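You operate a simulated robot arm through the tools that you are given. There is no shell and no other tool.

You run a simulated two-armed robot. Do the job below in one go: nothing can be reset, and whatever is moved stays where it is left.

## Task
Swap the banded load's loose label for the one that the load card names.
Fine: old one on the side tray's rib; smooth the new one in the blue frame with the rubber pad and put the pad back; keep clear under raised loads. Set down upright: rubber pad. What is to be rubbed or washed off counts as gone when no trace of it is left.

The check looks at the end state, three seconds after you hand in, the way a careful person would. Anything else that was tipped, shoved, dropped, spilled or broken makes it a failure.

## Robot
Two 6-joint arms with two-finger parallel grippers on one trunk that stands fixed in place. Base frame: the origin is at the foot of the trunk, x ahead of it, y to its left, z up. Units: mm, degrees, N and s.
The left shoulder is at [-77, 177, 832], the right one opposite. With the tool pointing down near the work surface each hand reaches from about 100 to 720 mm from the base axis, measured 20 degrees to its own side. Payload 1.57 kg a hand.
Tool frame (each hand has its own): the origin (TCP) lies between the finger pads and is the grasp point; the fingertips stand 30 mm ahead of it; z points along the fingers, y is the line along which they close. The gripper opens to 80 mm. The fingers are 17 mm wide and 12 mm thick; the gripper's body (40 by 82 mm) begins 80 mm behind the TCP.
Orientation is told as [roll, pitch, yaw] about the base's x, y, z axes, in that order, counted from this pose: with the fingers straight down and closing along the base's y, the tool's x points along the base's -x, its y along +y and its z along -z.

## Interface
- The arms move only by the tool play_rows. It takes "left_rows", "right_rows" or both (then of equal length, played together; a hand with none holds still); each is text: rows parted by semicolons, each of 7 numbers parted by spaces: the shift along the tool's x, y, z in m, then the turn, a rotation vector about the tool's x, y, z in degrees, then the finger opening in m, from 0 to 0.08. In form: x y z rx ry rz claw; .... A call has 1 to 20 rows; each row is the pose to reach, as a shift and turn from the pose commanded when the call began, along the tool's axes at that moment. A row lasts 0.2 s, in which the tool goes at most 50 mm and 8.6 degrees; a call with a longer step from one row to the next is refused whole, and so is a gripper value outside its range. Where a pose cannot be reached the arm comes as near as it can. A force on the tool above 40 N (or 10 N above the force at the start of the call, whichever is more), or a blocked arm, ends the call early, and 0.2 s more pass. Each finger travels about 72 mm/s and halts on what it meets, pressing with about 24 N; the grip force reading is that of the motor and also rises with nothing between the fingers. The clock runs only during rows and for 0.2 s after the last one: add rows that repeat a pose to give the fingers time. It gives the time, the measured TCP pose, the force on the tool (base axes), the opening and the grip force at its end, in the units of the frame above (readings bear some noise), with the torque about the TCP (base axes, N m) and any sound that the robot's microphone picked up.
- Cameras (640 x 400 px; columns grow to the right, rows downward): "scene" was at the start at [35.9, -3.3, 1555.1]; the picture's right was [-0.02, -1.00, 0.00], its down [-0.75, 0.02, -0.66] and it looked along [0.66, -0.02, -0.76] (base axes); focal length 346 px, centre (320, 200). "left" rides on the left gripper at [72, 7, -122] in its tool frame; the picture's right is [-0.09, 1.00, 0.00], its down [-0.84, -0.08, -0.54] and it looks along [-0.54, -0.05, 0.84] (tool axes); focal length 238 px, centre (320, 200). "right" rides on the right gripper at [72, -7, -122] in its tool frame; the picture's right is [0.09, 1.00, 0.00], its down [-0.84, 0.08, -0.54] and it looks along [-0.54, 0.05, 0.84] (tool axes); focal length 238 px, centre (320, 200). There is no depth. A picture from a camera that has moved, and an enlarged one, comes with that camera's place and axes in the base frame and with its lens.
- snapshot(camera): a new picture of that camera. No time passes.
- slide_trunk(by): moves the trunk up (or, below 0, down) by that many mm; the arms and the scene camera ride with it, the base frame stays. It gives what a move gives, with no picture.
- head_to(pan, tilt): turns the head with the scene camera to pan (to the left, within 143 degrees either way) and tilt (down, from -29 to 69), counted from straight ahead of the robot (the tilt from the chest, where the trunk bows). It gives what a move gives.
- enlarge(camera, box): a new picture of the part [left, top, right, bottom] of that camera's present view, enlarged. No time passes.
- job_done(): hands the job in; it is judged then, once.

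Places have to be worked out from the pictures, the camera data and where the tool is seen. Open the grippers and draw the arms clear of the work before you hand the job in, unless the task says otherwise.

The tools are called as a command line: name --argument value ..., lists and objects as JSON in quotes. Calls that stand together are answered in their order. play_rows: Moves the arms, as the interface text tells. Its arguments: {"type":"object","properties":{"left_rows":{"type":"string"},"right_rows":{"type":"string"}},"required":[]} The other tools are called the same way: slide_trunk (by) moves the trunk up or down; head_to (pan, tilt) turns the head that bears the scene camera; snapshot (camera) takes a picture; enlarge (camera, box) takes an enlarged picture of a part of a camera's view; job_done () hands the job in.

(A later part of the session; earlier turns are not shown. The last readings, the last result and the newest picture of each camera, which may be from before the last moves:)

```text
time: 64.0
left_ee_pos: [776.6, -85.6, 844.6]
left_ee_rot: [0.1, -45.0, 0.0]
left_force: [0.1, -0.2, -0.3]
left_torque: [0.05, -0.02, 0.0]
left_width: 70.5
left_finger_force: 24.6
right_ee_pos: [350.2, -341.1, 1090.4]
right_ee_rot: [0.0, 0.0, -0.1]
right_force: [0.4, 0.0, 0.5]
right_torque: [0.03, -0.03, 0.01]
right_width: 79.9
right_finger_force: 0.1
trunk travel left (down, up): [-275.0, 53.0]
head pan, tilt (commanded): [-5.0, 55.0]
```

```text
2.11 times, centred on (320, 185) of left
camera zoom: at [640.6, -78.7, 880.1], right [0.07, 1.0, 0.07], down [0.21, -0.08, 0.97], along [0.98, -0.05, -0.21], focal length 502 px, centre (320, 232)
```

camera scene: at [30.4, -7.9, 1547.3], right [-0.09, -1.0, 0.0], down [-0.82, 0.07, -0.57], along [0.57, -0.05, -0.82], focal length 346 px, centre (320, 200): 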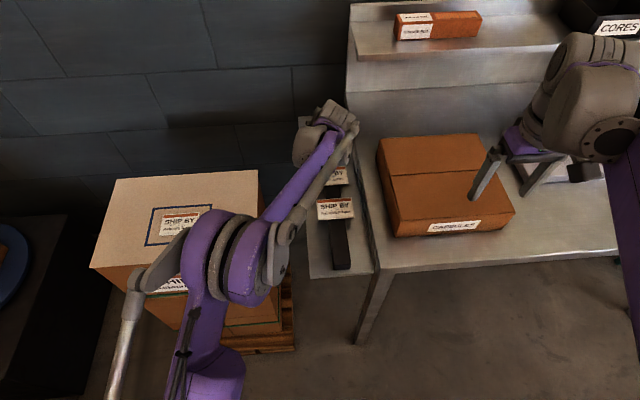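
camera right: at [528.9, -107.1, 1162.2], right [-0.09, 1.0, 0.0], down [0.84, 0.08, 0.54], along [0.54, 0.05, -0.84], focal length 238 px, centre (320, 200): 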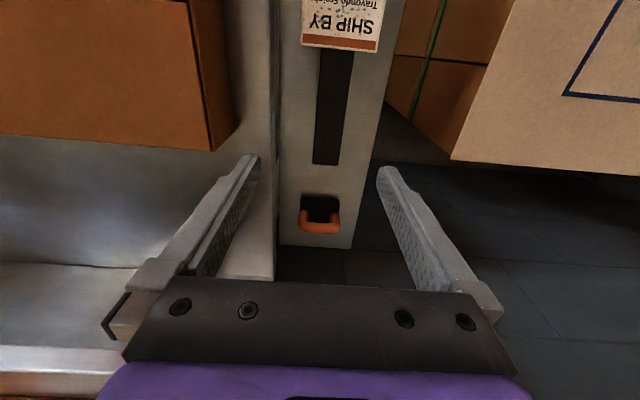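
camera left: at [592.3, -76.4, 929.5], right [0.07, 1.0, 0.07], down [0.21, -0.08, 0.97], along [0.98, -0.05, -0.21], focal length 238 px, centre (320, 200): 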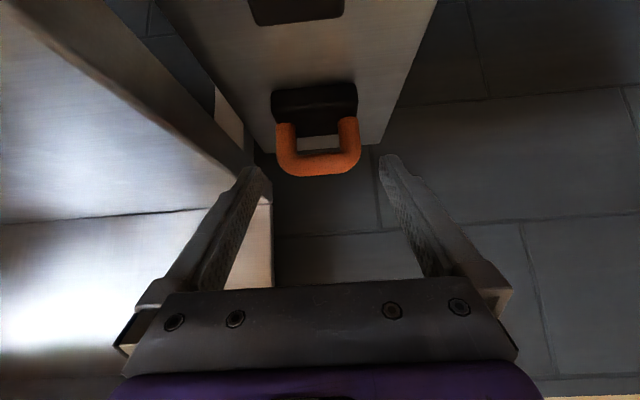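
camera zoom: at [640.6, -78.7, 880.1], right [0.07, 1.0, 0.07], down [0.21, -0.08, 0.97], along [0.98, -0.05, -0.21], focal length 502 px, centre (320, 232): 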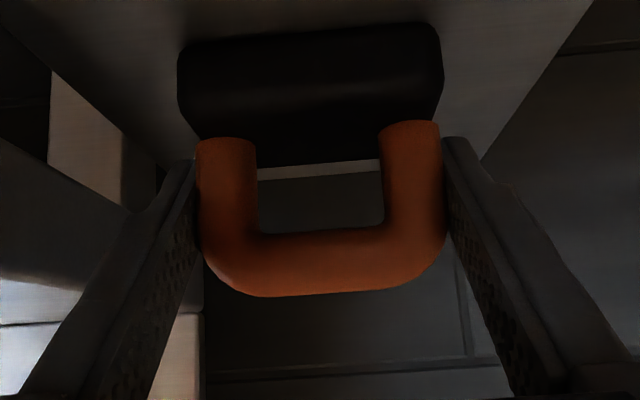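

Grip holds at 70.5 mm, 24.6 N. I lift straight up 25 mm slowly and check that the pad stays level.

play_rows --left_rows "-0.0021 0 -0.0021 0 0 0 0.055; -0.0057 0 -0.0057 0 0 0 0.055; -0.0106 0 -0.0106 0 0 0 0.055; -0.0177 0 -0.0177 0 0 0 0.055; -0.0177 0 -0.0177 0 0 0 0.055"

snapshot --camera "left"

enlarge --camera "left" --box '[210, 90, 430, 280]'

```text
time: 65.2
left_ee_pos: [778.2, -85.6, 869.5]
left_ee_rot: [0.0, -45.0, 0.0]
left_force: [0.1, 0.4, -0.4]
left_torque: [-0.01, 0.0, -0.01]
left_width: 70.6
left_finger_force: 23.9
right_ee_pos: [350.1, -341.5, 1090.5]
right_ee_rot: [-0.1, 0.1, 0.0]
right_force: [-0.3, 1.1, -0.4]
right_torque: [-0.01, 0.04, 0.0]
right_width: 80.1
right_finger_force: 0.1
trunk travel left (down, up): [-275.0, 53.0]
head pan, tilt (commanded): [-5.0, 55.0]
```

```text
taken
camera left: at [641.0, -78.6, 904.5], right [0.07, 1.0, 0.07], down [0.21, -0.08, 0.97], along [0.98, -0.05, -0.21], focal length 238 px, centre (320, 200)
```

left: 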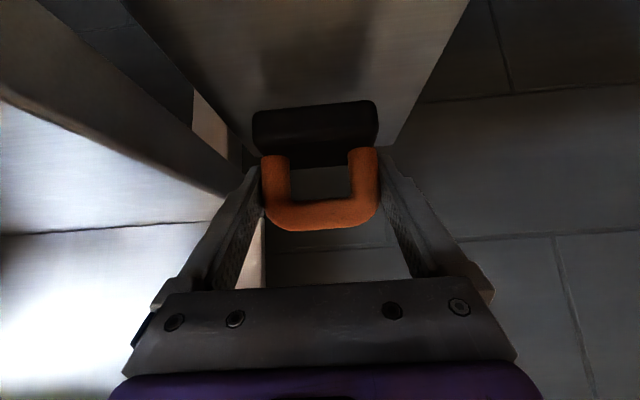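

```text
2.11 times, centred on (320, 185) of left
camera zoom: at [641.0, -78.6, 904.5], right [0.07, 1.0, 0.07], down [0.21, -0.08, 0.97], along [0.98, -0.05, -0.21], focal length 502 px, centre (320, 232)
```

zoom: 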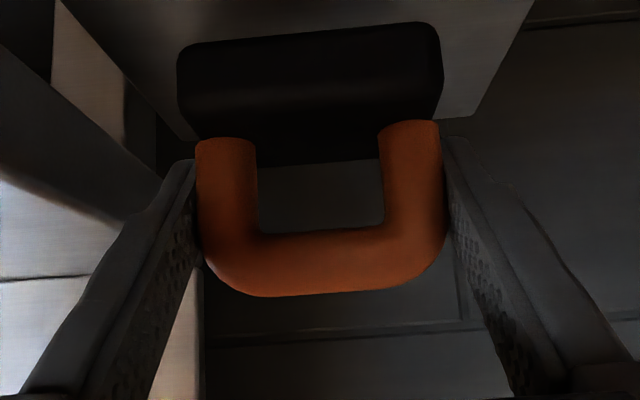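

The pad is held level. I raise it 100 mm and carry it over to above the new label.

play_rows --left_rows "-0.0141 0 -0.0141 0 0 0 0.055; -0.0424 0 -0.0424 0 0 0 0.055; -0.0707 0 -0.0707 0 0 0 0.055; -0.0618 0.0175 -0.0796 0 0 0 0.055; -0.0439 0.0525 -0.0975 0 0 0 0.055; -0.0260 0.0875 -0.1154 0 0 0 0.055; -0.0081 0.1225 -0.1333 0 0 0 0.055; 0.0098 0.1575 -0.1512 0 0 0 0.055; 0.0277 0.1925 -0.1691 0 0 0 0.055; 0.0456 0.2275 -0.1870 0 0 0 0.055; 0.0635 0.2625 -0.2049 0 0 0 0.055; 0.0814 0.2975 -0.2228 0 0 0 0.055; 0.0993 0.3325 -0.2407 0 0 0 0.055; 0.1172 0.3675 -0.2586 0 0 0 0.055; 0.1262 0.385 -0.2676 0 0 0 0.055; 0.1262 0.385 -0.2676 0 0 0 0.055; 0.1262 0.385 -0.2676 0 0 0 0.055"

snapshot --camera "left"

snapshot --camera "scene"

```text
time: 68.8
left_ee_pos: [499.0, 298.7, 968.4]
left_ee_rot: [0.0, -45.0, 0.0]
left_force: [0.0, -0.1, -1.8]
left_torque: [-0.01, 0.0, -0.03]
left_width: 70.3
left_finger_force: 24.0
right_ee_pos: [349.4, -340.4, 1089.8]
right_ee_rot: [0.0, 0.1, 0.0]
right_force: [0.1, -0.3, -0.7]
right_torque: [0.01, 0.02, -0.01]
right_width: 80.1
right_finger_force: 0.2
trunk travel left (down, up): [-275.0, 53.0]
head pan, tilt (commanded): [-5.0, 55.0]
```

```text
taken
camera left: at [361.5, 306.2, 1004.8], right [0.07, 1.0, 0.07], down [0.21, -0.08, 0.97], along [0.98, -0.05, -0.21], focal length 238 px, centre (320, 200)
```

left: 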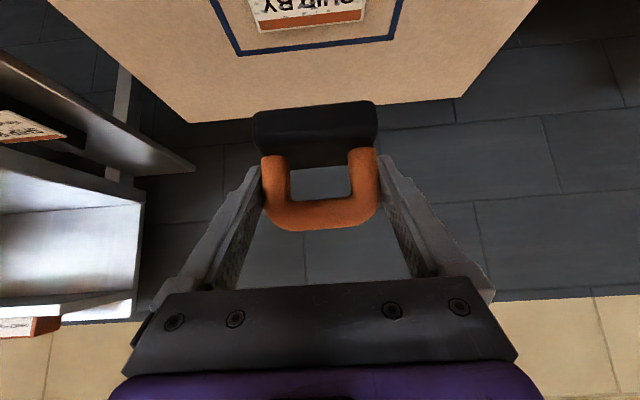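

```text
taken
camera scene: at [29.9, -7.7, 1547.3], right [-0.09, -1.0, 0.0], down [-0.82, 0.07, -0.57], along [0.57, -0.05, -0.82], focal length 346 px, centre (320, 200)
```

scene: 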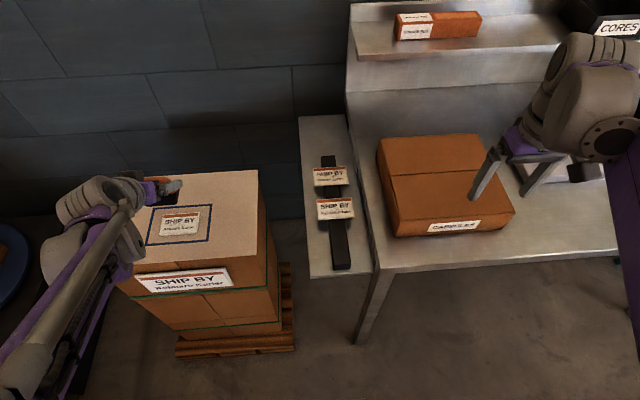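

Label still centred in the frame; pad is above it. I lower to about 10 mm above the label.

play_rows --left_rows "0.0141 0 0.0141 0 0 0 0.055; 0.0354 0 0.0354 0 0 0 0.055; 0.0530 0 0.0530 0 0 0 0.055; 0.0636 0 0.0636 0 0 0 0.055; 0.0693 0 0.0693 0 0 0 0.055; 0.0693 0 0.0693 0 0 0 0.055"

snapshot --camera "left"

enlarge --camera "scene" --box '[100, 160, 260, 270]'

```text
time: 70.2
left_ee_pos: [499.8, 300.2, 870.4]
left_ee_rot: [0.1, -44.9, 0.0]
left_force: [0.4, -0.3, -1.5]
left_torque: [0.0, -0.01, 0.01]
left_width: 70.5
left_finger_force: 23.8
right_ee_pos: [349.0, -341.4, 1089.8]
right_ee_rot: [0.0, 0.0, 0.0]
right_force: [-1.4, 0.0, 0.0]
right_torque: [0.02, 0.01, -0.02]
right_width: 79.6
right_finger_force: 0.1
trunk travel left (down, up): [-275.0, 53.0]
head pan, tilt (commanded): [-5.0, 55.0]
```

```text
taken
camera left: at [362.3, 306.7, 906.9], right [0.07, 1.0, 0.07], down [0.21, -0.08, 0.97], along [0.98, -0.05, -0.21], focal length 238 px, centre (320, 200)
```

left: 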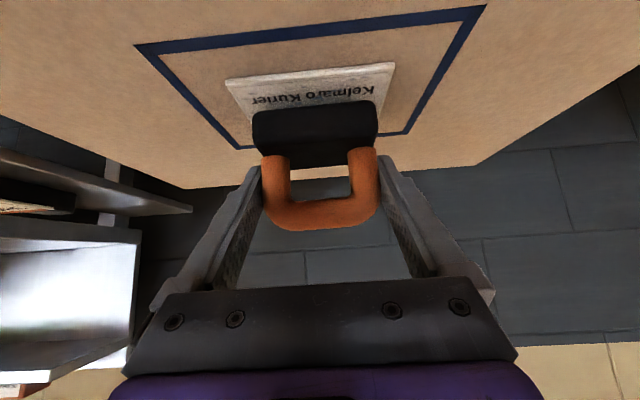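

```text
3.64 times, centred on (180, 215) of scene
camera zoom: at [29.9, -7.8, 1547.3], right [-0.09, -1.0, 0.0], down [-0.82, 0.07, -0.57], along [0.57, -0.05, -0.82], focal length 1258 px, centre (829, 146)
```

zoom: 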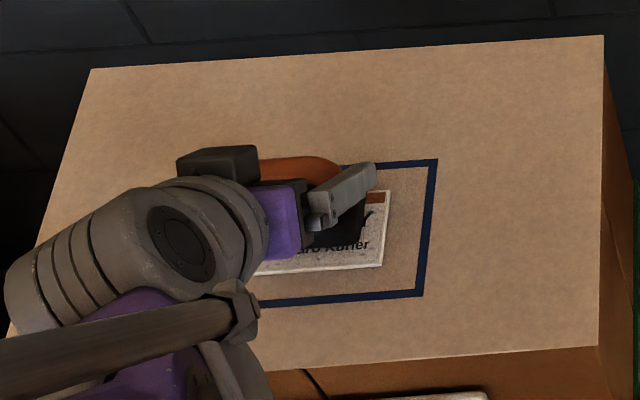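

Pad hovers over the label centre. I step down until I feel contact.

play_rows --left_rows "0.0021 0 0.0021 0 0 0 0.055; 0.0035 0 0.0035 0 0 0 0.055; 0.0035 0 0.0035 0 0 0 0.055"

play_rows --left_rows "0.0014 0 0.0014 0 0 0 0.055; 0.0014 0 0.0014 0 0 0 0.055"

play_rows --left_rows "0.0011 0 0.0011 0 0 0 0.055; 0.0011 0 0.0011 0 0 0 0.055"

```text
time: 71.0
left_ee_pos: [499.4, 299.7, 866.8]
left_ee_rot: [0.0, -45.0, 0.0]
left_force: [-0.1, 0.0, -0.3]
left_torque: [0.0, 0.02, 0.0]
left_width: 70.2
left_finger_force: 23.9
right_ee_pos: [350.0, -341.1, 1089.9]
right_ee_rot: [-0.1, 0.0, 0.0]
right_force: [-0.2, 0.4, -0.5]
right_torque: [0.0, 0.0, 0.01]
right_width: 80.2
right_finger_force: 0.1
trunk travel left (down, up): [-275.0, 53.0]
head pan, tilt (commanded): [-5.0, 55.0]
```

```text
time: 71.6
left_ee_pos: [499.0, 299.0, 864.5]
left_ee_rot: [0.0, -45.0, 0.0]
left_force: [0.5, 0.0, -1.4]
left_torque: [0.02, -0.02, 0.0]
left_width: 70.0
left_finger_force: 24.2
right_ee_pos: [349.3, -339.9, 1090.3]
right_ee_rot: [-0.1, -0.1, 0.0]
right_force: [0.2, 0.7, 0.2]
right_torque: [0.0, 0.04, -0.01]
right_width: 80.0
right_finger_force: 0.0
trunk travel left (down, up): [-275.0, 53.0]
head pan, tilt (commanded): [-5.0, 55.0]
```

```text
time: 72.2
left_ee_pos: [499.5, 299.8, 863.2]
left_ee_rot: [0.0, -45.0, 0.0]
left_force: [-0.3, -0.1, -1.2]
left_torque: [0.01, 0.0, 0.03]
left_width: 70.1
left_finger_force: 23.4
right_ee_pos: [350.9, -340.3, 1090.8]
right_ee_rot: [0.1, 0.0, -0.1]
right_force: [0.5, 0.0, 0.3]
right_torque: [-0.01, 0.05, -0.02]
right_width: 80.1
right_finger_force: 0.1
trunk travel left (down, up): [-275.0, 53.0]
head pan, tilt (commanded): [-5.0, 55.0]
```

No contact yet; continue in ~1.4 mm steps.

play_rows --left_rows "0.0010 0 0.0010 0 0 0 0.055; 0.0010 0 0.0010 0 0 0 0.055"

play_rows --left_rows "0.0010 0 0.0010 0 0 0 0.055; 0.0010 0 0.0010 0 0 0 0.055"

play_rows --left_rows "0.0007 0 0.0007 0 0 0 0.055; 0.0007 0 0.0007 0 0 0 0.055"

```text
time: 72.8
left_ee_pos: [499.6, 298.8, 861.1]
left_ee_rot: [0.0, -45.1, -0.1]
left_force: [1.2, 0.1, 5.5]
left_torque: [0.26, -0.07, -0.07]
left_width: 70.2
left_finger_force: 23.7
right_ee_pos: [349.5, -341.2, 1088.5]
right_ee_rot: [0.0, 0.0, 0.0]
right_force: [-0.5, -0.5, -0.3]
right_torque: [0.04, 0.01, -0.01]
right_width: 80.2
right_finger_force: 0.0
trunk travel left (down, up): [-275.0, 53.0]
head pan, tilt (commanded): [-5.0, 55.0]
```

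```text
time: 73.4
left_ee_pos: [498.9, 299.4, 860.7]
left_ee_rot: [0.1, -45.1, -0.2]
left_force: [1.6, 0.7, 17.9]
left_torque: [0.42, -0.07, -0.01]
left_width: 70.5
left_finger_force: 23.5
right_ee_pos: [349.1, -342.1, 1090.0]
right_ee_rot: [0.0, 0.0, 0.0]
right_force: [-0.9, 0.6, -0.3]
right_torque: [0.01, 0.02, 0.03]
right_width: 79.9
right_finger_force: 0.1
trunk travel left (down, up): [-275.0, 53.0]
head pan, tilt (commanded): [-5.0, 55.0]
```

```text
time: 74.0
left_ee_pos: [498.5, 300.1, 860.2]
left_ee_rot: [0.1, -45.2, -0.1]
left_force: [2.1, 1.7, 30.9]
left_torque: [0.55, -0.07, -0.01]
left_width: 70.6
left_finger_force: 24.4
right_ee_pos: [348.5, -341.4, 1089.8]
right_ee_rot: [0.1, -0.1, 0.0]
right_force: [-0.8, 0.0, 0.2]
right_torque: [0.0, -0.02, -0.01]
right_width: 79.9
right_finger_force: 0.0
trunk travel left (down, up): [-275.0, 53.0]
head pan, tilt (commanded): [-5.0, 55.0]
```

Good pressing contact (31 N). I ease to ~13 N and make a short 8 mm test stroke along +y to see that the label holds its place.

play_rows --left_rows "-0.0010 0 -0.0010 0 0 0 0.055; -0.0010 0.002 -0.0010 0 0 0 0.055; -0.0010 0.005 -0.0010 0 0 0 0.055; -0.0010 0.008 -0.0010 0 0 0 0.055; -0.0010 0.008 -0.0010 0 0 0 0.055"

snapshot --camera "left"

enlarge --camera "scene" --box '[100, 160, 260, 270]'

```text
time: 75.2
left_ee_pos: [498.8, 307.2, 861.2]
left_ee_rot: [0.1, -45.1, -0.2]
left_force: [-0.3, -3.8, 11.9]
left_torque: [0.02, -0.02, -0.01]
left_width: 70.4
left_finger_force: 24.4
right_ee_pos: [348.2, -341.3, 1090.1]
right_ee_rot: [0.0, -0.1, 0.1]
right_force: [-0.3, 0.5, 0.3]
right_torque: [-0.03, 0.03, 0.02]
right_width: 80.0
right_finger_force: 0.1
trunk travel left (down, up): [-275.0, 53.0]
head pan, tilt (commanded): [-5.0, 55.0]
```

```text
taken
camera left: at [361.5, 313.6, 896.4], right [0.07, 1.0, 0.07], down [0.21, -0.08, 0.97], along [0.98, -0.05, -0.21], focal length 238 px, centre (320, 200)
```

left: 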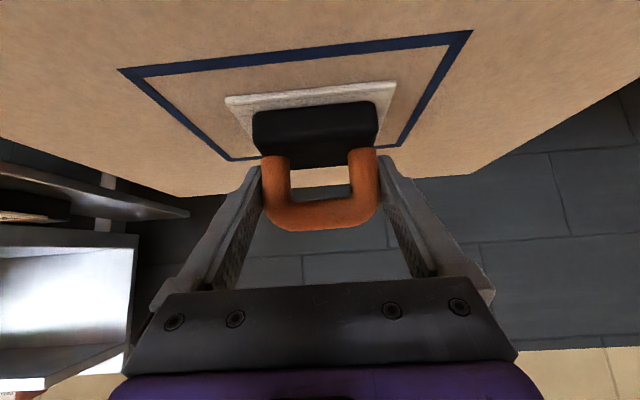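

```text
3.64 times, centred on (180, 215) of scene
camera zoom: at [28.7, -8.9, 1547.3], right [-0.09, -1.0, 0.0], down [-0.82, 0.07, -0.57], along [0.57, -0.05, -0.82], focal length 1258 px, centre (829, 146)
```

zoom: 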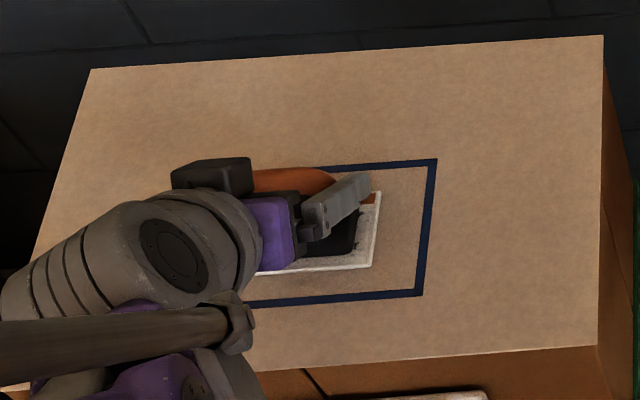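

The label slid along with the pad by several mm (pad grips it more than the carton does). I stroke back the same 8 mm to re-centre it, then lift and look at what the pressing did.

play_rows --left_rows "0 -0.003 0 0 0 0 0.055; 0 -0.006 0 0 0 0 0.055; 0 -0.008 0 0 0 0 0.055; 0 -0.008 0 0 0 0 0.055; -0.0007 -0.008 -0.0007 0 0 0 0.055; -0.0021 -0.008 -0.0021 0 0 0 0.055; -0.0071 -0.008 -0.0071 0 0 0 0.055; -0.0212 -0.008 -0.0212 0 0 0 0.055; -0.0424 -0.008 -0.0424 0 0 0 0.055; -0.0636 -0.008 -0.0636 0 0 0 0.055; -0.0636 -0.008 -0.0636 0 0 0 0.055"

snapshot --camera "left"

enlarge --camera "scene" --box '[100, 160, 260, 270]'

```text
time: 77.6
left_ee_pos: [499.4, 298.7, 949.6]
left_ee_rot: [0.0, -45.0, -0.1]
left_force: [-0.4, -0.7, -1.2]
left_torque: [0.03, 0.01, -0.03]
left_width: 70.1
left_finger_force: 23.5
right_ee_pos: [350.8, -340.6, 1089.8]
right_ee_rot: [-0.1, 0.0, -0.1]
right_force: [-0.2, 1.1, -0.7]
right_torque: [0.0, -0.02, 0.01]
right_width: 80.1
right_finger_force: 0.0
trunk travel left (down, up): [-275.0, 53.0]
head pan, tilt (commanded): [-5.0, 55.0]
```

```text
taken
camera left: at [362.0, 307.2, 985.9], right [0.07, 1.0, 0.06], down [0.21, -0.08, 0.97], along [0.98, -0.05, -0.21], focal length 238 px, centre (320, 200)
```

left: 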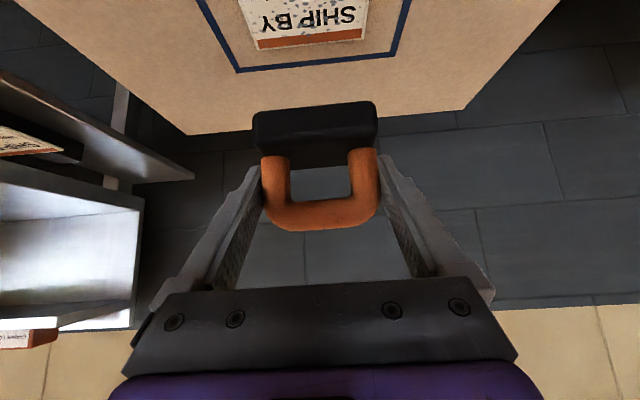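

```text
3.64 times, centred on (180, 215) of scene
camera zoom: at [30.3, -7.5, 1547.3], right [-0.09, -1.0, 0.0], down [-0.82, 0.07, -0.57], along [0.57, -0.05, -0.82], focal length 1258 px, centre (829, 146)
```

zoom: 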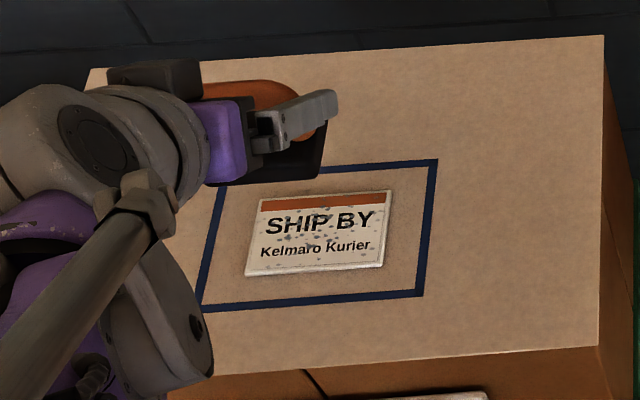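

The label is back at the centre. I compare its speckles before/after with a close-up.

enlarge --camera "scene" --box '[155, 205, 215, 243]'

enlarge --camera "scene" --box '[305, 160, 365, 225]'

enlarge --camera "left" --box '[190, 0, 430, 80]'

```text
10.53 times, centred on (185, 224) of scene
camera zoom: at [30.3, -7.5, 1547.3], right [-0.09, -1.0, 0.0], down [-0.82, 0.07, -0.57], along [0.57, -0.05, -0.82], focal length 3642 px, centre (1741, -53)
```

zoom: 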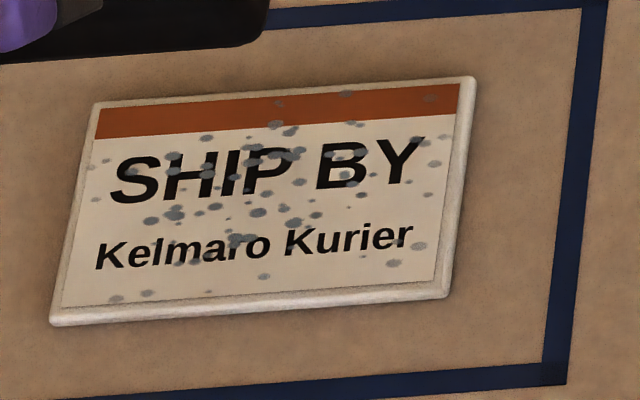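

```text
6.15 times, centred on (335, 192) of scene
camera zoom: at [30.3, -7.5, 1547.3], right [-0.09, -1.0, 0.0], down [-0.82, 0.07, -0.57], along [0.57, -0.05, -0.82], focal length 2129 px, centre (228, 246)
```

zoom: 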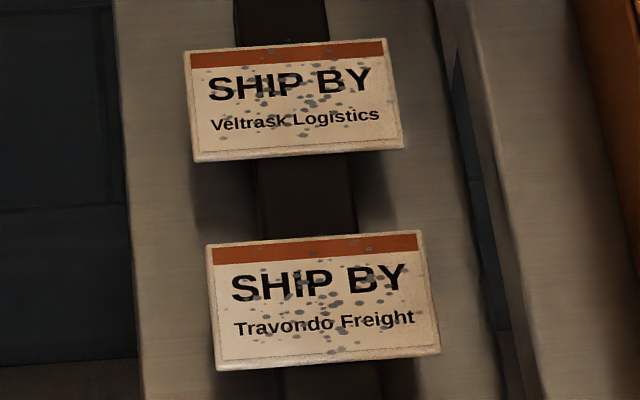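

```text
2.67 times, centred on (310, 40) of left
camera zoom: at [362.0, 307.2, 985.9], right [0.07, 1.0, 0.06], down [0.21, -0.08, 0.97], along [0.98, -0.05, -0.21], focal length 636 px, centre (347, 627)
```

zoom: 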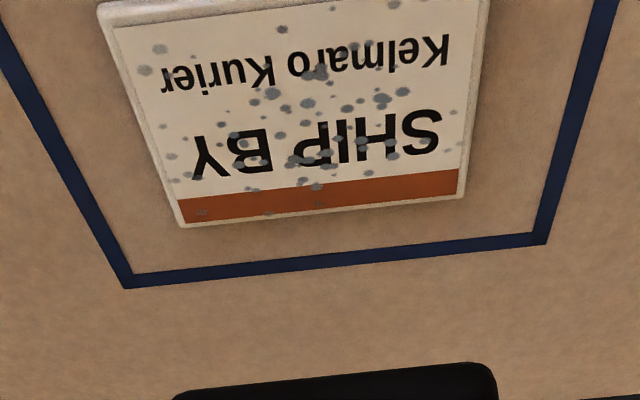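

The speckles (trapped bubbles, presumably what smoothing must remove) seem unchanged, as pad and label moved together. I lower again and test a few quick back-and-forth rubs at moderate pressure with zero net travel.

play_rows --left_rows "0.0283 0 0.0283 0 0 0 0.055; 0.0530 0 0.0530 0 0 0 0.055; 0.0601 0 0.0601 0 0 0 0.055; 0.0629 0 0.0629 0 0 0 0.055; 0.0636 0 0.0636 0 0 0 0.055; 0.0636 0 0.0636 0 0 0 0.055"

play_rows --left_rows "0.0003 0.003 0.0003 0 0 0 0.055; 0.0003 -0.003 0.0003 0 0 0 0.055; 0.0003 0.006 0.0003 0 0 0 0.055; 0.0003 -0.006 0.0003 0 0 0 0.055; 0.0003 0.006 0.0003 0 0 0 0.055; 0.0003 -0.006 0.0003 0 0 0 0.055; 0.0003 0.006 0.0003 0 0 0 0.055; 0.0003 -0.006 0.0003 0 0 0 0.055; 0.0003 0.003 0.0003 0 0 0 0.055; 0.0003 0 0.0003 0 0 0 0.055; 0.0003 0 0.0003 0 0 0 0.055"

snapshot --camera "left"

enlarge --camera "scene" --box '[100, 160, 260, 270]'

```text
time: 79.0
left_ee_pos: [500.6, 299.2, 860.6]
left_ee_rot: [0.0, -45.1, 0.0]
left_force: [0.8, 1.0, 4.9]
left_torque: [0.21, -0.09, -0.03]
left_width: 70.4
left_finger_force: 24.2
right_ee_pos: [349.5, -340.9, 1089.6]
right_ee_rot: [0.0, 0.0, 0.0]
right_force: [0.0, -0.3, -0.1]
right_torque: [-0.02, 0.02, 0.01]
right_width: 80.1
right_finger_force: 0.0
trunk travel left (down, up): [-275.0, 53.0]
head pan, tilt (commanded): [-5.0, 55.0]
```

```text
time: 81.4
left_ee_pos: [499.4, 297.9, 859.8]
left_ee_rot: [0.1, -45.0, -0.1]
left_force: [-0.5, -1.1, 11.7]
left_torque: [0.12, -0.03, 0.02]
left_width: 70.3
left_finger_force: 24.0
right_ee_pos: [348.9, -341.6, 1089.5]
right_ee_rot: [0.0, -0.1, -0.1]
right_force: [-0.4, -0.5, 1.0]
right_torque: [0.01, 0.03, -0.01]
right_width: 80.2
right_finger_force: 0.1
trunk travel left (down, up): [-275.0, 53.0]
head pan, tilt (commanded): [-5.0, 55.0]
```

```text
taken
camera left: at [361.7, 306.0, 896.3], right [0.07, 1.0, 0.07], down [0.21, -0.08, 0.97], along [0.98, -0.05, -0.21], focal length 238 px, centre (320, 200)
```

left: 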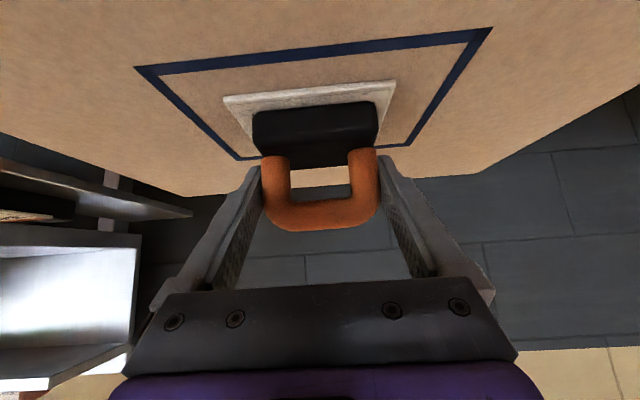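

```text
3.64 times, centred on (180, 215) of scene
camera zoom: at [28.8, -8.5, 1547.3], right [-0.09, -1.0, 0.0], down [-0.82, 0.07, -0.57], along [0.57, -0.05, -0.82], focal length 1258 px, centre (829, 146)
```

zoom: 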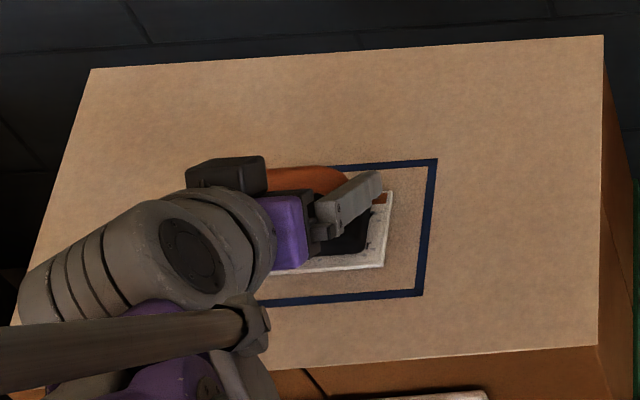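

I lift and take the same close-up to compare the speckles.

play_rows --left_rows "-0.0014 0 -0.0014 0 0 0 0.055; -0.0071 0 -0.0071 0 0 0 0.055; -0.0212 0 -0.0212 0 0 0 0.055; -0.0424 0 -0.0424 0 0 0 0.055; -0.0636 0 -0.0636 0 0 0 0.055; -0.0636 0 -0.0636 0 0 0 0.055"

enlarge --camera "scene" --box '[155, 205, 215, 243]'

enlarge --camera "left" --box '[190, 0, 430, 80]'

```text
time: 82.8
left_ee_pos: [500.1, 298.6, 950.2]
left_ee_rot: [0.0, -45.0, 0.0]
left_force: [0.3, -0.8, -1.1]
left_torque: [-0.02, 0.01, -0.04]
left_width: 70.5
left_finger_force: 23.9
right_ee_pos: [349.1, -340.8, 1090.2]
right_ee_rot: [0.0, 0.0, 0.0]
right_force: [-0.6, 0.2, 0.6]
right_torque: [-0.02, 0.01, -0.03]
right_width: 80.0
right_finger_force: 0.0
trunk travel left (down, up): [-275.0, 53.0]
head pan, tilt (commanded): [-5.0, 55.0]
```

```text
10.53 times, centred on (185, 224) of scene
camera zoom: at [30.3, -7.5, 1547.3], right [-0.09, -1.0, 0.0], down [-0.82, 0.07, -0.57], along [0.57, -0.05, -0.82], focal length 3642 px, centre (1741, -53)
```

zoom: 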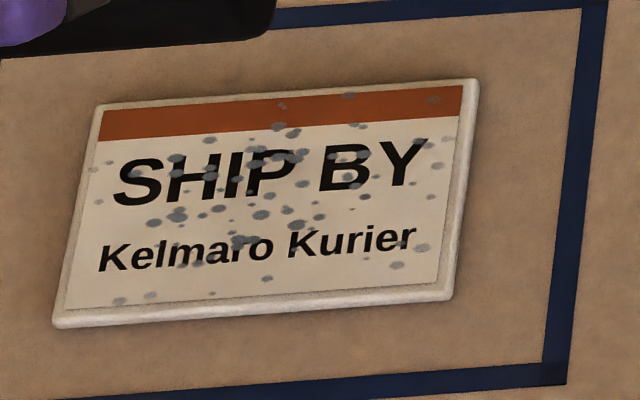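

```text
2.67 times, centred on (310, 40) of left
camera zoom: at [363.1, 305.7, 986.2], right [0.07, 1.0, 0.06], down [0.21, -0.08, 0.97], along [0.98, -0.05, -0.21], focal length 636 px, centre (347, 627)
```

zoom: 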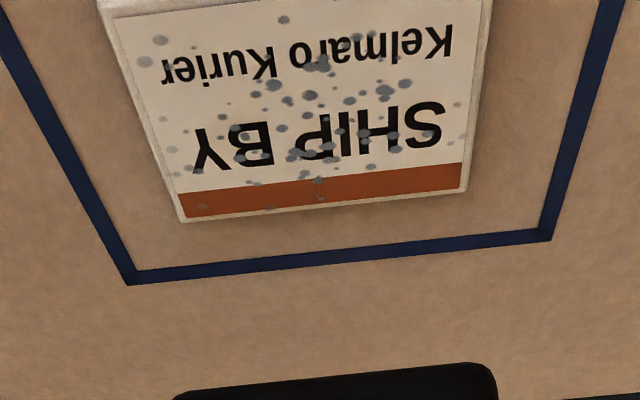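

No speckle changed: the label must be held so the pad slides over it. I'll hold the label by its long edges at the −y end with the right gripper (leaning in from −y), and rub with the left. First I move the pad aside and bring the right hand over, turned 90°.

play_rows --left_rows "0.0012 0.0058 -0.0035 0 0 0 0.055; 0.0024 0.0117 -0.0071 0 0 0 0.055; 0.0035 0.0175 -0.0106 0 0 0 0.055; 0.0047 0.0233 -0.0141 0 0 0 0.055; 0.0059 0.0292 -0.0177 0 0 0 0.055; 0.0071 0.035 -0.0212 0 0 0 0.055; 0.0082 0.0408 -0.0247 0 0 0 0.055; 0.0094 0.0467 -0.0283 0 0 0 0.055; 0.0106 0.0525 -0.0318 0 0 0 0.055; 0.0118 0.0583 -0.0353 0 0 0 0.055; 0.0129 0.0642 -0.0389 0 0 0 0.055; 0.0141 0.07 -0.0424 0 0 0 0.055; 0.0141 0.07 -0.0424 0 0 0 0.055" --right_rows "-0.0124 0.0333 0.0033 0 0 -7.5 0.08; -0.0248 0.0667 0.0067 0 0 -15 0.08; -0.0373 0.1 0.01 0 0 -22.5 0.08; -0.0497 0.1333 0.0133 0 0 -30 0.08; -0.0621 0.1667 0.0167 0 0 -37.5 0.08; -0.0745 0.2 0.02 0 0 -45 0.08; -0.0869 0.2333 0.0233 0 0 -52.5 0.08; -0.0993 0.2667 0.0267 0 0 -60 0.08; -0.1118 0.3 0.03 0 0 -67.5 0.08; -0.1242 0.3333 0.0333 0 0 -75 0.08; -0.1366 0.3667 0.0367 0 0 -82.5 0.08; -0.149 0.4 0.04 0 0 -90 0.08; -0.149 0.4 0.04 0 0 -90 0.08"

snapshot --camera "scene"

snapshot --camera "right"

```text
time: 85.6
left_ee_pos: [460.6, 368.3, 968.9]
left_ee_rot: [0.0, -45.0, 0.0]
left_force: [0.7, 0.4, -1.5]
left_torque: [0.01, -0.01, 0.01]
left_width: 70.2
left_finger_force: 23.4
right_ee_pos: [500.0, 60.6, 1050.8]
right_ee_rot: [0.0, 0.0, 90.1]
right_force: [0.2, -0.8, -0.7]
right_torque: [0.0, -0.05, 0.01]
right_width: 80.0
right_finger_force: 0.1
trunk travel left (down, up): [-275.0, 53.0]
head pan, tilt (commanded): [-5.0, 55.0]
```

```text
taken
camera scene: at [29.5, -8.4, 1547.3], right [-0.09, -1.0, 0.0], down [-0.82, 0.07, -0.57], along [0.57, -0.05, -0.82], focal length 346 px, centre (320, 200)
```

scene: 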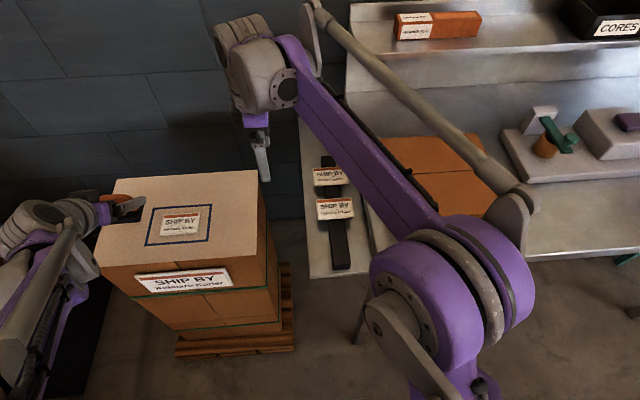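

```text
taken
camera right: at [506.0, -11.4, 1171.8], right [-1.0, -0.09, 0.0], down [-0.08, 0.84, 0.54], along [-0.05, 0.54, -0.84], focal length 238 px, centre (320, 200)
```

right: 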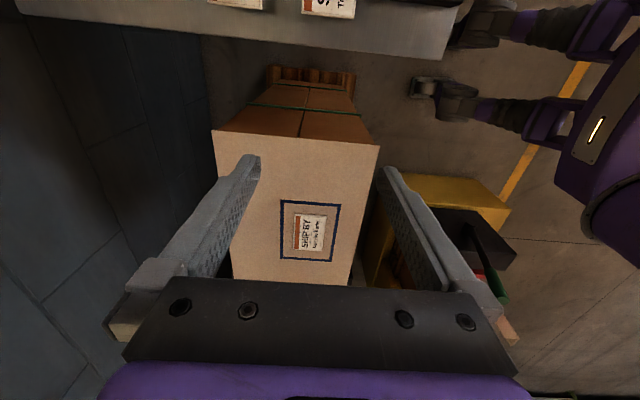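

Both hands are well placed. I lean the right hand 45° towards +y and bring it to a standoff in front of the label's −y end.

play_rows --right_rows "-0.020 0 0.024 0 -7.5 0 0.08; -0.040 0 0.048 0 -15 0 0.08; -0.060 0.001 0.072 0 -22.5 0 0.08; -0.080 0.001 0.097 0 -30 0 0.08; -0.100 0.001 0.121 0 -37.5 0 0.08; -0.120 0.001 0.145 0 -45 0 0.08; -0.120 0.001 0.145 0 -45 0 0.08"

snapshot --camera "right"

snapshot --camera "scene"

```text
time: 87.2
left_ee_pos: [458.7, 369.1, 970.0]
left_ee_rot: [0.0, -45.0, 0.0]
left_force: [0.1, -0.2, -1.5]
left_torque: [0.0, 0.01, 0.01]
left_width: 70.3
left_finger_force: 24.1
right_ee_pos: [498.4, 180.8, 906.0]
right_ee_rot: [-0.1, -45.1, 90.0]
right_force: [0.0, -0.1, -0.3]
right_torque: [0.01, -0.01, -0.02]
right_width: 80.1
right_finger_force: 0.0
trunk travel left (down, up): [-275.0, 53.0]
head pan, tilt (commanded): [-5.0, 55.0]
```

```text
taken
camera right: at [505.1, 43.2, 939.3], right [-1.0, -0.06, -0.07], down [-0.08, 0.21, 0.98], along [-0.05, 0.98, -0.21], focal length 238 px, centre (320, 200)
```

right: 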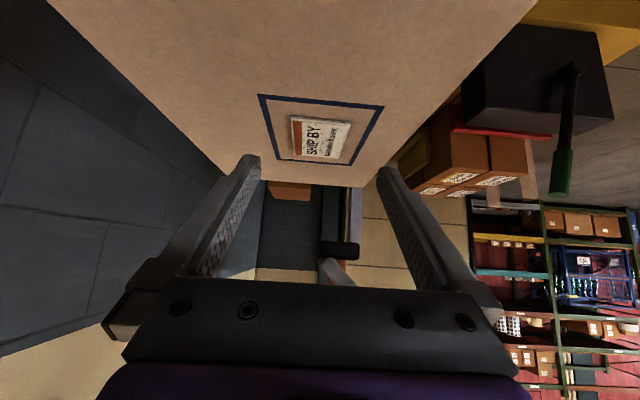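

```text
taken
camera scene: at [29.5, -7.8, 1547.3], right [-0.09, -1.0, 0.0], down [-0.82, 0.07, -0.57], along [0.57, -0.05, -0.82], focal length 346 px, centre (320, 200)
```

scene: 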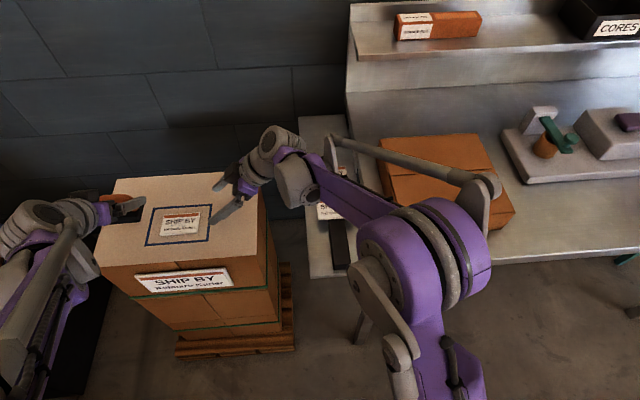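

I enlarge the right view to align with the label's edges.

enlarge --camera "right" --box '[240, 80, 400, 180]'

```text
4.00 times, centred on (320, 130) of right
camera zoom: at [505.1, 43.2, 939.3], right [-1.0, -0.06, -0.07], down [-0.08, 0.21, 0.98], along [-0.05, 0.98, -0.21], focal length 953 px, centre (320, 480)
```

zoom: 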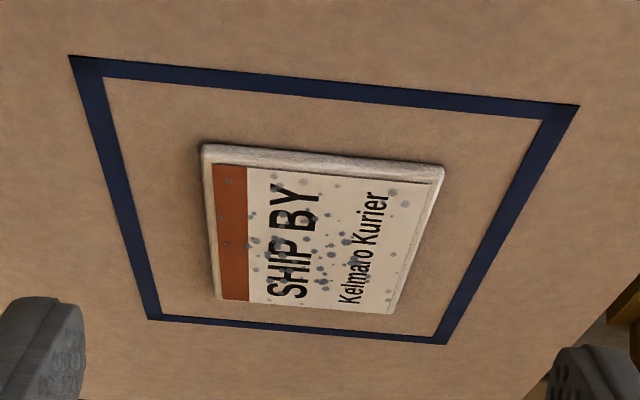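

Label spans x 469.5–527.5, y 254.6–343 — still centred. I advance the right hand along its axis, stopping just above the carton.

play_rows --right_rows "-0.0003 0 0.025 0 0 0 0.08; -0.0005 0 0.05 0 0 0 0.08; -0.0007 0 0.07 0 0 0 0.08; -0.0008 0 0.082 0 0 0 0.08; -0.0008 0 0.082 0 0 0 0.08"

snapshot --camera "right"

enlarge --camera "scene" --box '[120, 160, 280, 270]'

```text
time: 88.4
left_ee_pos: [460.1, 368.8, 969.1]
left_ee_rot: [0.0, -45.0, 0.1]
left_force: [0.2, -0.1, -1.7]
left_torque: [0.0, 0.0, -0.04]
left_width: 70.3
left_finger_force: 23.8
right_ee_pos: [498.4, 239.9, 847.7]
right_ee_rot: [-0.1, -45.0, 90.0]
right_force: [0.1, -1.0, -0.2]
right_torque: [-0.02, 0.01, 0.0]
right_width: 80.2
right_finger_force: 0.2
trunk travel left (down, up): [-275.0, 53.0]
head pan, tilt (commanded): [-5.0, 55.0]
```

```text
taken
camera right: at [505.2, 101.5, 882.5], right [-1.0, -0.06, -0.07], down [-0.08, 0.21, 0.97], along [-0.05, 0.98, -0.21], focal length 238 px, centre (320, 200)
```

right: 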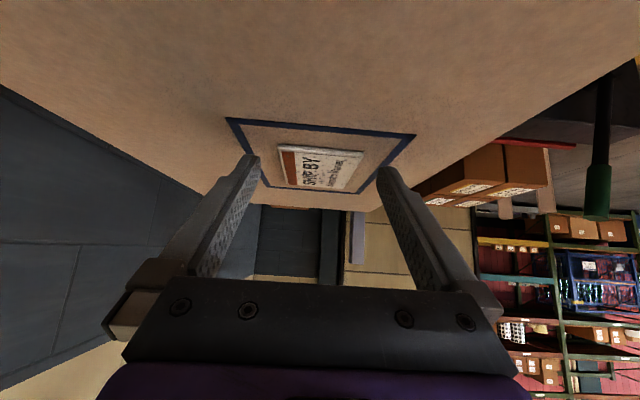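

```text
3.64 times, centred on (200, 215) of scene
camera zoom: at [29.9, -7.8, 1547.3], right [-0.09, -1.0, 0.0], down [-0.82, 0.07, -0.57], along [0.57, -0.05, -0.82], focal length 1258 px, centre (756, 146)
```

zoom: 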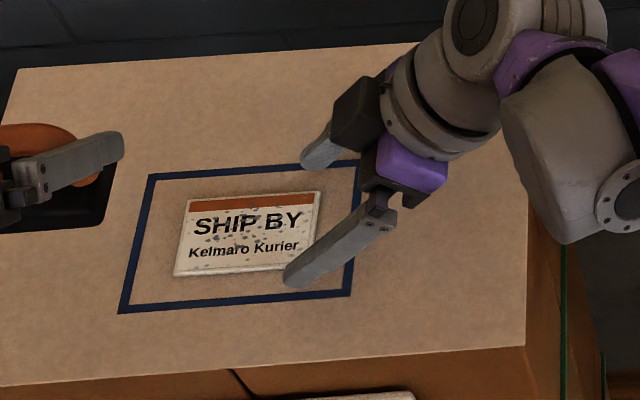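

Fingers flank the label's −y end. I step forward-down along the tool axis until the tips touch the carton.

play_rows --right_rows "0 0 0.003 0 0 0 0.08; 0 0 0.006 0 0 0 0.08; 0 0 0.006 0 0 0 0.08"

play_rows --right_rows "0 0 0.0015 0 0 0 0.08; 0 0 0.0015 0 0 0 0.08"

play_rows --right_rows "0 0 0.0015 0 0 0 0.08; 0 0 0.0015 0 0 0 0.08"

enlarge --camera "right" --box '[230, 110, 420, 220]'

```text
time: 89.2
left_ee_pos: [459.9, 369.9, 969.7]
left_ee_rot: [0.0, -45.0, -0.1]
left_force: [-0.6, 0.2, -1.9]
left_torque: [0.0, 0.0, 0.01]
left_width: 70.5
left_finger_force: 23.6
right_ee_pos: [498.4, 243.7, 842.8]
right_ee_rot: [0.0, -45.0, 90.1]
right_force: [-1.2, 0.6, -1.1]
right_torque: [-0.02, -0.02, 0.04]
right_width: 79.9
right_finger_force: 0.0
trunk travel left (down, up): [-275.0, 53.0]
head pan, tilt (commanded): [-5.0, 55.0]
```

```text
time: 89.8
left_ee_pos: [460.8, 368.3, 969.1]
left_ee_rot: [0.0, -45.0, 0.0]
left_force: [0.1, -0.8, 0.0]
left_torque: [-0.03, -0.02, -0.02]
left_width: 70.4
left_finger_force: 24.3
right_ee_pos: [497.8, 244.3, 841.5]
right_ee_rot: [-0.1, -45.0, 90.0]
right_force: [0.6, 0.0, -0.4]
right_torque: [-0.03, 0.02, 0.0]
right_width: 80.0
right_finger_force: 0.0
trunk travel left (down, up): [-275.0, 53.0]
head pan, tilt (commanded): [-5.0, 55.0]
```

```text
time: 90.4
left_ee_pos: [460.4, 369.4, 969.7]
left_ee_rot: [0.0, -45.0, 0.1]
left_force: [-0.6, 0.3, -1.0]
left_torque: [-0.01, -0.03, -0.04]
left_width: 70.1
left_finger_force: 24.3
right_ee_pos: [498.0, 245.4, 841.0]
right_ee_rot: [0.1, -45.0, 90.0]
right_force: [-0.2, 0.1, 0.3]
right_torque: [-0.02, 0.02, 0.02]
right_width: 79.7
right_finger_force: 0.2
trunk travel left (down, up): [-275.0, 53.0]
head pan, tilt (commanded): [-5.0, 55.0]
```

```text
3.37 times, centred on (325, 165) of right
camera zoom: at [505.4, 107.9, 875.9], right [-1.0, -0.06, -0.07], down [-0.08, 0.21, 0.97], along [-0.05, 0.98, -0.21], focal length 803 px, centre (303, 318)
```

zoom: 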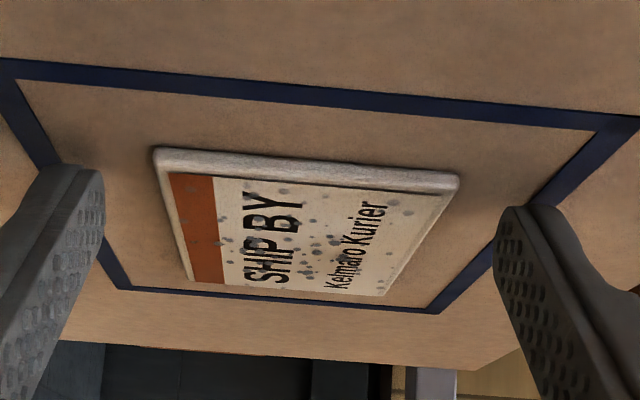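

Still no contact; I step straight down 1 mm at a time.

play_rows --right_rows "0.0007 0 0.0007 0 0 0 0.08; 0.0007 0 0.0007 0 0 0 0.08"

play_rows --right_rows "0.0007 0 0.0007 0 0 0 0.08; 0.0007 0 0.0007 0 0 0 0.08"

play_rows --right_rows "0.0007 0 0.0007 0 0 0 0.08; 0.0007 0 0.0007 0 0 0 0.08"

```text
time: 91.0
left_ee_pos: [459.5, 368.8, 969.1]
left_ee_rot: [-0.1, -45.0, 0.0]
left_force: [-0.4, 0.0, -1.3]
left_torque: [0.0, -0.02, 0.0]
left_width: 70.3
left_finger_force: 23.9
right_ee_pos: [499.1, 245.4, 840.7]
right_ee_rot: [0.0, -45.0, 90.1]
right_force: [-0.6, 0.4, -0.1]
right_torque: [0.03, 0.06, -0.01]
right_width: 79.9
right_finger_force: 0.0
trunk travel left (down, up): [-275.0, 53.0]
head pan, tilt (commanded): [-5.0, 55.0]
```

```text
time: 91.6
left_ee_pos: [459.8, 367.9, 970.6]
left_ee_rot: [-0.1, -44.9, -0.1]
left_force: [-0.1, 0.6, -0.9]
left_torque: [-0.03, 0.01, 0.01]
left_width: 70.1
left_finger_force: 24.3
right_ee_pos: [499.6, 245.8, 840.0]
right_ee_rot: [-0.1, -45.0, 90.0]
right_force: [3.1, -0.1, 14.9]
right_torque: [0.2, 0.41, 0.17]
right_width: 79.7
right_finger_force: 0.0
trunk travel left (down, up): [-275.0, 53.0]
head pan, tilt (commanded): [-5.0, 55.0]
```

```text
time: 92.2
left_ee_pos: [459.5, 369.9, 971.6]
left_ee_rot: [0.1, -45.1, -0.1]
left_force: [0.6, 0.4, -0.6]
left_torque: [0.02, 0.0, -0.02]
left_width: 70.0
left_finger_force: 24.3
right_ee_pos: [497.7, 244.6, 840.2]
right_ee_rot: [-0.1, -45.1, 90.0]
right_force: [8.7, 3.6, 33.0]
right_torque: [0.58, 0.64, 0.11]
right_width: 79.2
right_finger_force: 0.0
trunk travel left (down, up): [-275.0, 53.0]
head pan, tilt (commanded): [-5.0, 55.0]
```

Contact found (33 N). I back off 2 mm and close on the label's edges.

play_rows --right_rows "-0.0013 0 -0.0013 0 0 0 0.08; -0.0013 0 -0.0013 0 0 0 0.08"

play_rows --right_rows "0 0 0 0 0 0 0.066; 0 0 0 0 0 0 0.06; 0 0 0 0 0 0 0.055; 0 0 0 0 0 0 0.05; 0 0 0 0 0 0 0.045; 0 0 0 0 0 0 0.045"

enlarge --camera "right" --box '[230, 110, 420, 220]'

enlarge --camera "scene" --box '[120, 160, 280, 270]'

```text
time: 92.8
left_ee_pos: [459.2, 368.7, 969.7]
left_ee_rot: [-0.1, -45.0, 0.1]
left_force: [0.2, 0.2, -1.9]
left_torque: [-0.05, -0.01, 0.03]
left_width: 70.1
left_finger_force: 23.7
right_ee_pos: [497.6, 244.1, 840.4]
right_ee_rot: [-0.1, -45.0, 90.0]
right_force: [8.3, 5.8, 20.4]
right_torque: [0.51, 0.15, -0.82]
right_width: 79.3
right_finger_force: 0.0
trunk travel left (down, up): [-275.0, 53.0]
head pan, tilt (commanded): [-5.0, 55.0]
```

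```text
time: 94.2
left_ee_pos: [459.2, 367.8, 969.7]
left_ee_rot: [0.0, -45.0, -0.1]
left_force: [0.7, 0.1, -0.4]
left_torque: [0.01, 0.03, 0.05]
left_width: 70.2
left_finger_force: 24.0
right_ee_pos: [498.5, 244.4, 840.5]
right_ee_rot: [-0.1, -44.9, 89.9]
right_force: [-3.8, -3.1, 9.8]
right_torque: [0.1, 0.42, 0.16]
right_width: 58.3
right_finger_force: 24.3
trunk travel left (down, up): [-275.0, 53.0]
head pan, tilt (commanded): [-5.0, 55.0]
```

```text
3.37 times, centred on (325, 165) of right
camera zoom: at [504.7, 107.1, 875.3], right [-1.0, -0.06, -0.07], down [-0.08, 0.21, 0.97], along [-0.05, 0.98, -0.21], focal length 803 px, centre (303, 318)
```

zoom: 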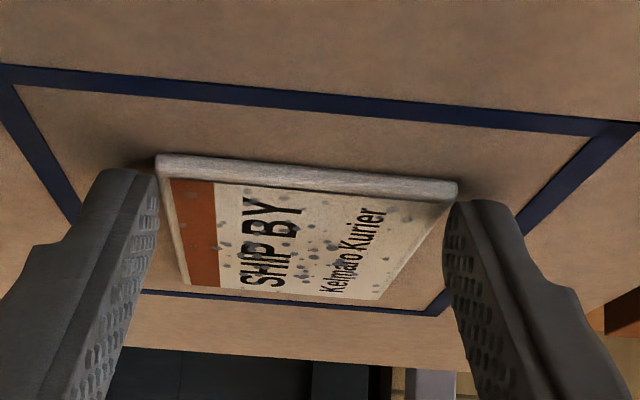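

```text
3.64 times, centred on (200, 215) of scene
camera zoom: at [28.7, -8.4, 1547.3], right [-0.09, -1.0, 0.0], down [-0.82, 0.07, -0.57], along [0.57, -0.05, -0.82], focal length 1258 px, centre (756, 146)
```

zoom: 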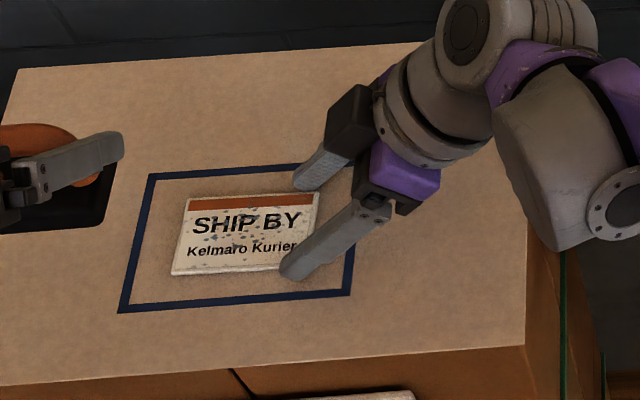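

The right gripper clamps the label (58.3 mm, 24 N). Now I bring the pad over the +y part (centre y≈314), which keeps the left fingers clear of the right ones, stopping ~15 mm above.

play_rows --left_rows "-0.0092 -0.0184 0.0092 0 0 0 0.055; -0.0184 -0.0368 0.0184 0 0 0 0.055; -0.0276 -0.0552 0.0276 0 0 0 0.055; -0.0064 -0.0552 0.0488 0 0 0 0.055; 0.0148 -0.0552 0.0700 0 0 0 0.055; 0.0361 -0.0552 0.0912 0 0 0 0.055; 0.0361 -0.0552 0.0912 0 0 0 0.055"

snapshot --camera "left"

snapshot --camera "right"

enlarge --camera "scene" --box '[120, 160, 280, 270]'

```text
time: 95.8
left_ee_pos: [496.7, 313.9, 879.9]
left_ee_rot: [0.0, -44.9, 0.0]
left_force: [0.1, 0.4, -1.2]
left_torque: [0.0, 0.01, 0.0]
left_width: 70.4
left_finger_force: 24.3
right_ee_pos: [497.2, 244.4, 840.1]
right_ee_rot: [-0.1, -45.0, 90.0]
right_force: [-0.4, -1.3, 7.3]
right_torque: [0.01, 0.23, 0.02]
right_width: 58.4
right_finger_force: 23.6
trunk travel left (down, up): [-275.0, 53.0]
head pan, tilt (commanded): [-5.0, 55.0]
```

```text
taken
camera left: at [360.0, 320.3, 915.0], right [0.07, 1.0, 0.07], down [0.21, -0.08, 0.97], along [0.98, -0.05, -0.21], focal length 238 px, centre (320, 200)
```

left: 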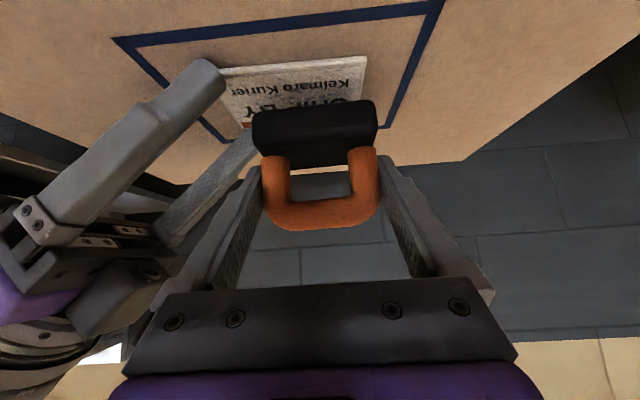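

```text
taken
camera right: at [505.1, 107.4, 875.2], right [-1.0, -0.06, -0.07], down [-0.08, 0.21, 0.97], along [-0.05, 0.98, -0.21], focal length 238 px, centre (320, 200)
```

right: 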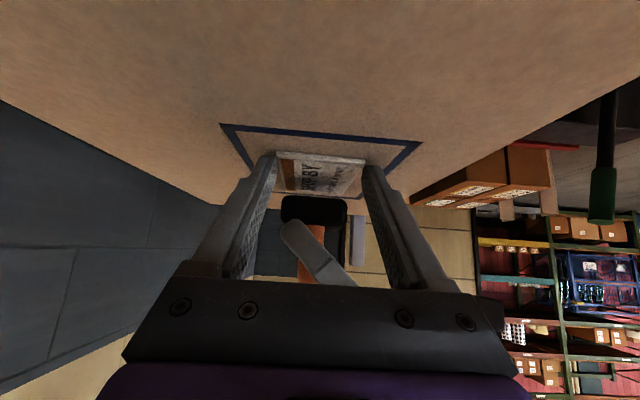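

```text
3.64 times, centred on (200, 215) of scene
camera zoom: at [29.4, -8.2, 1547.3], right [-0.09, -1.0, 0.0], down [-0.82, 0.07, -0.57], along [0.57, -0.05, -0.82], focal length 1258 px, centre (756, 146)
```

zoom: 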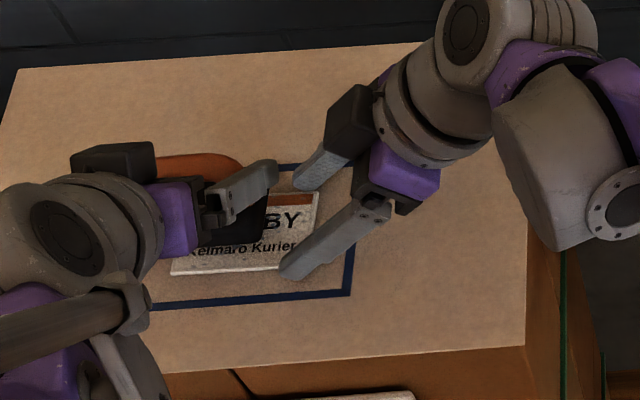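

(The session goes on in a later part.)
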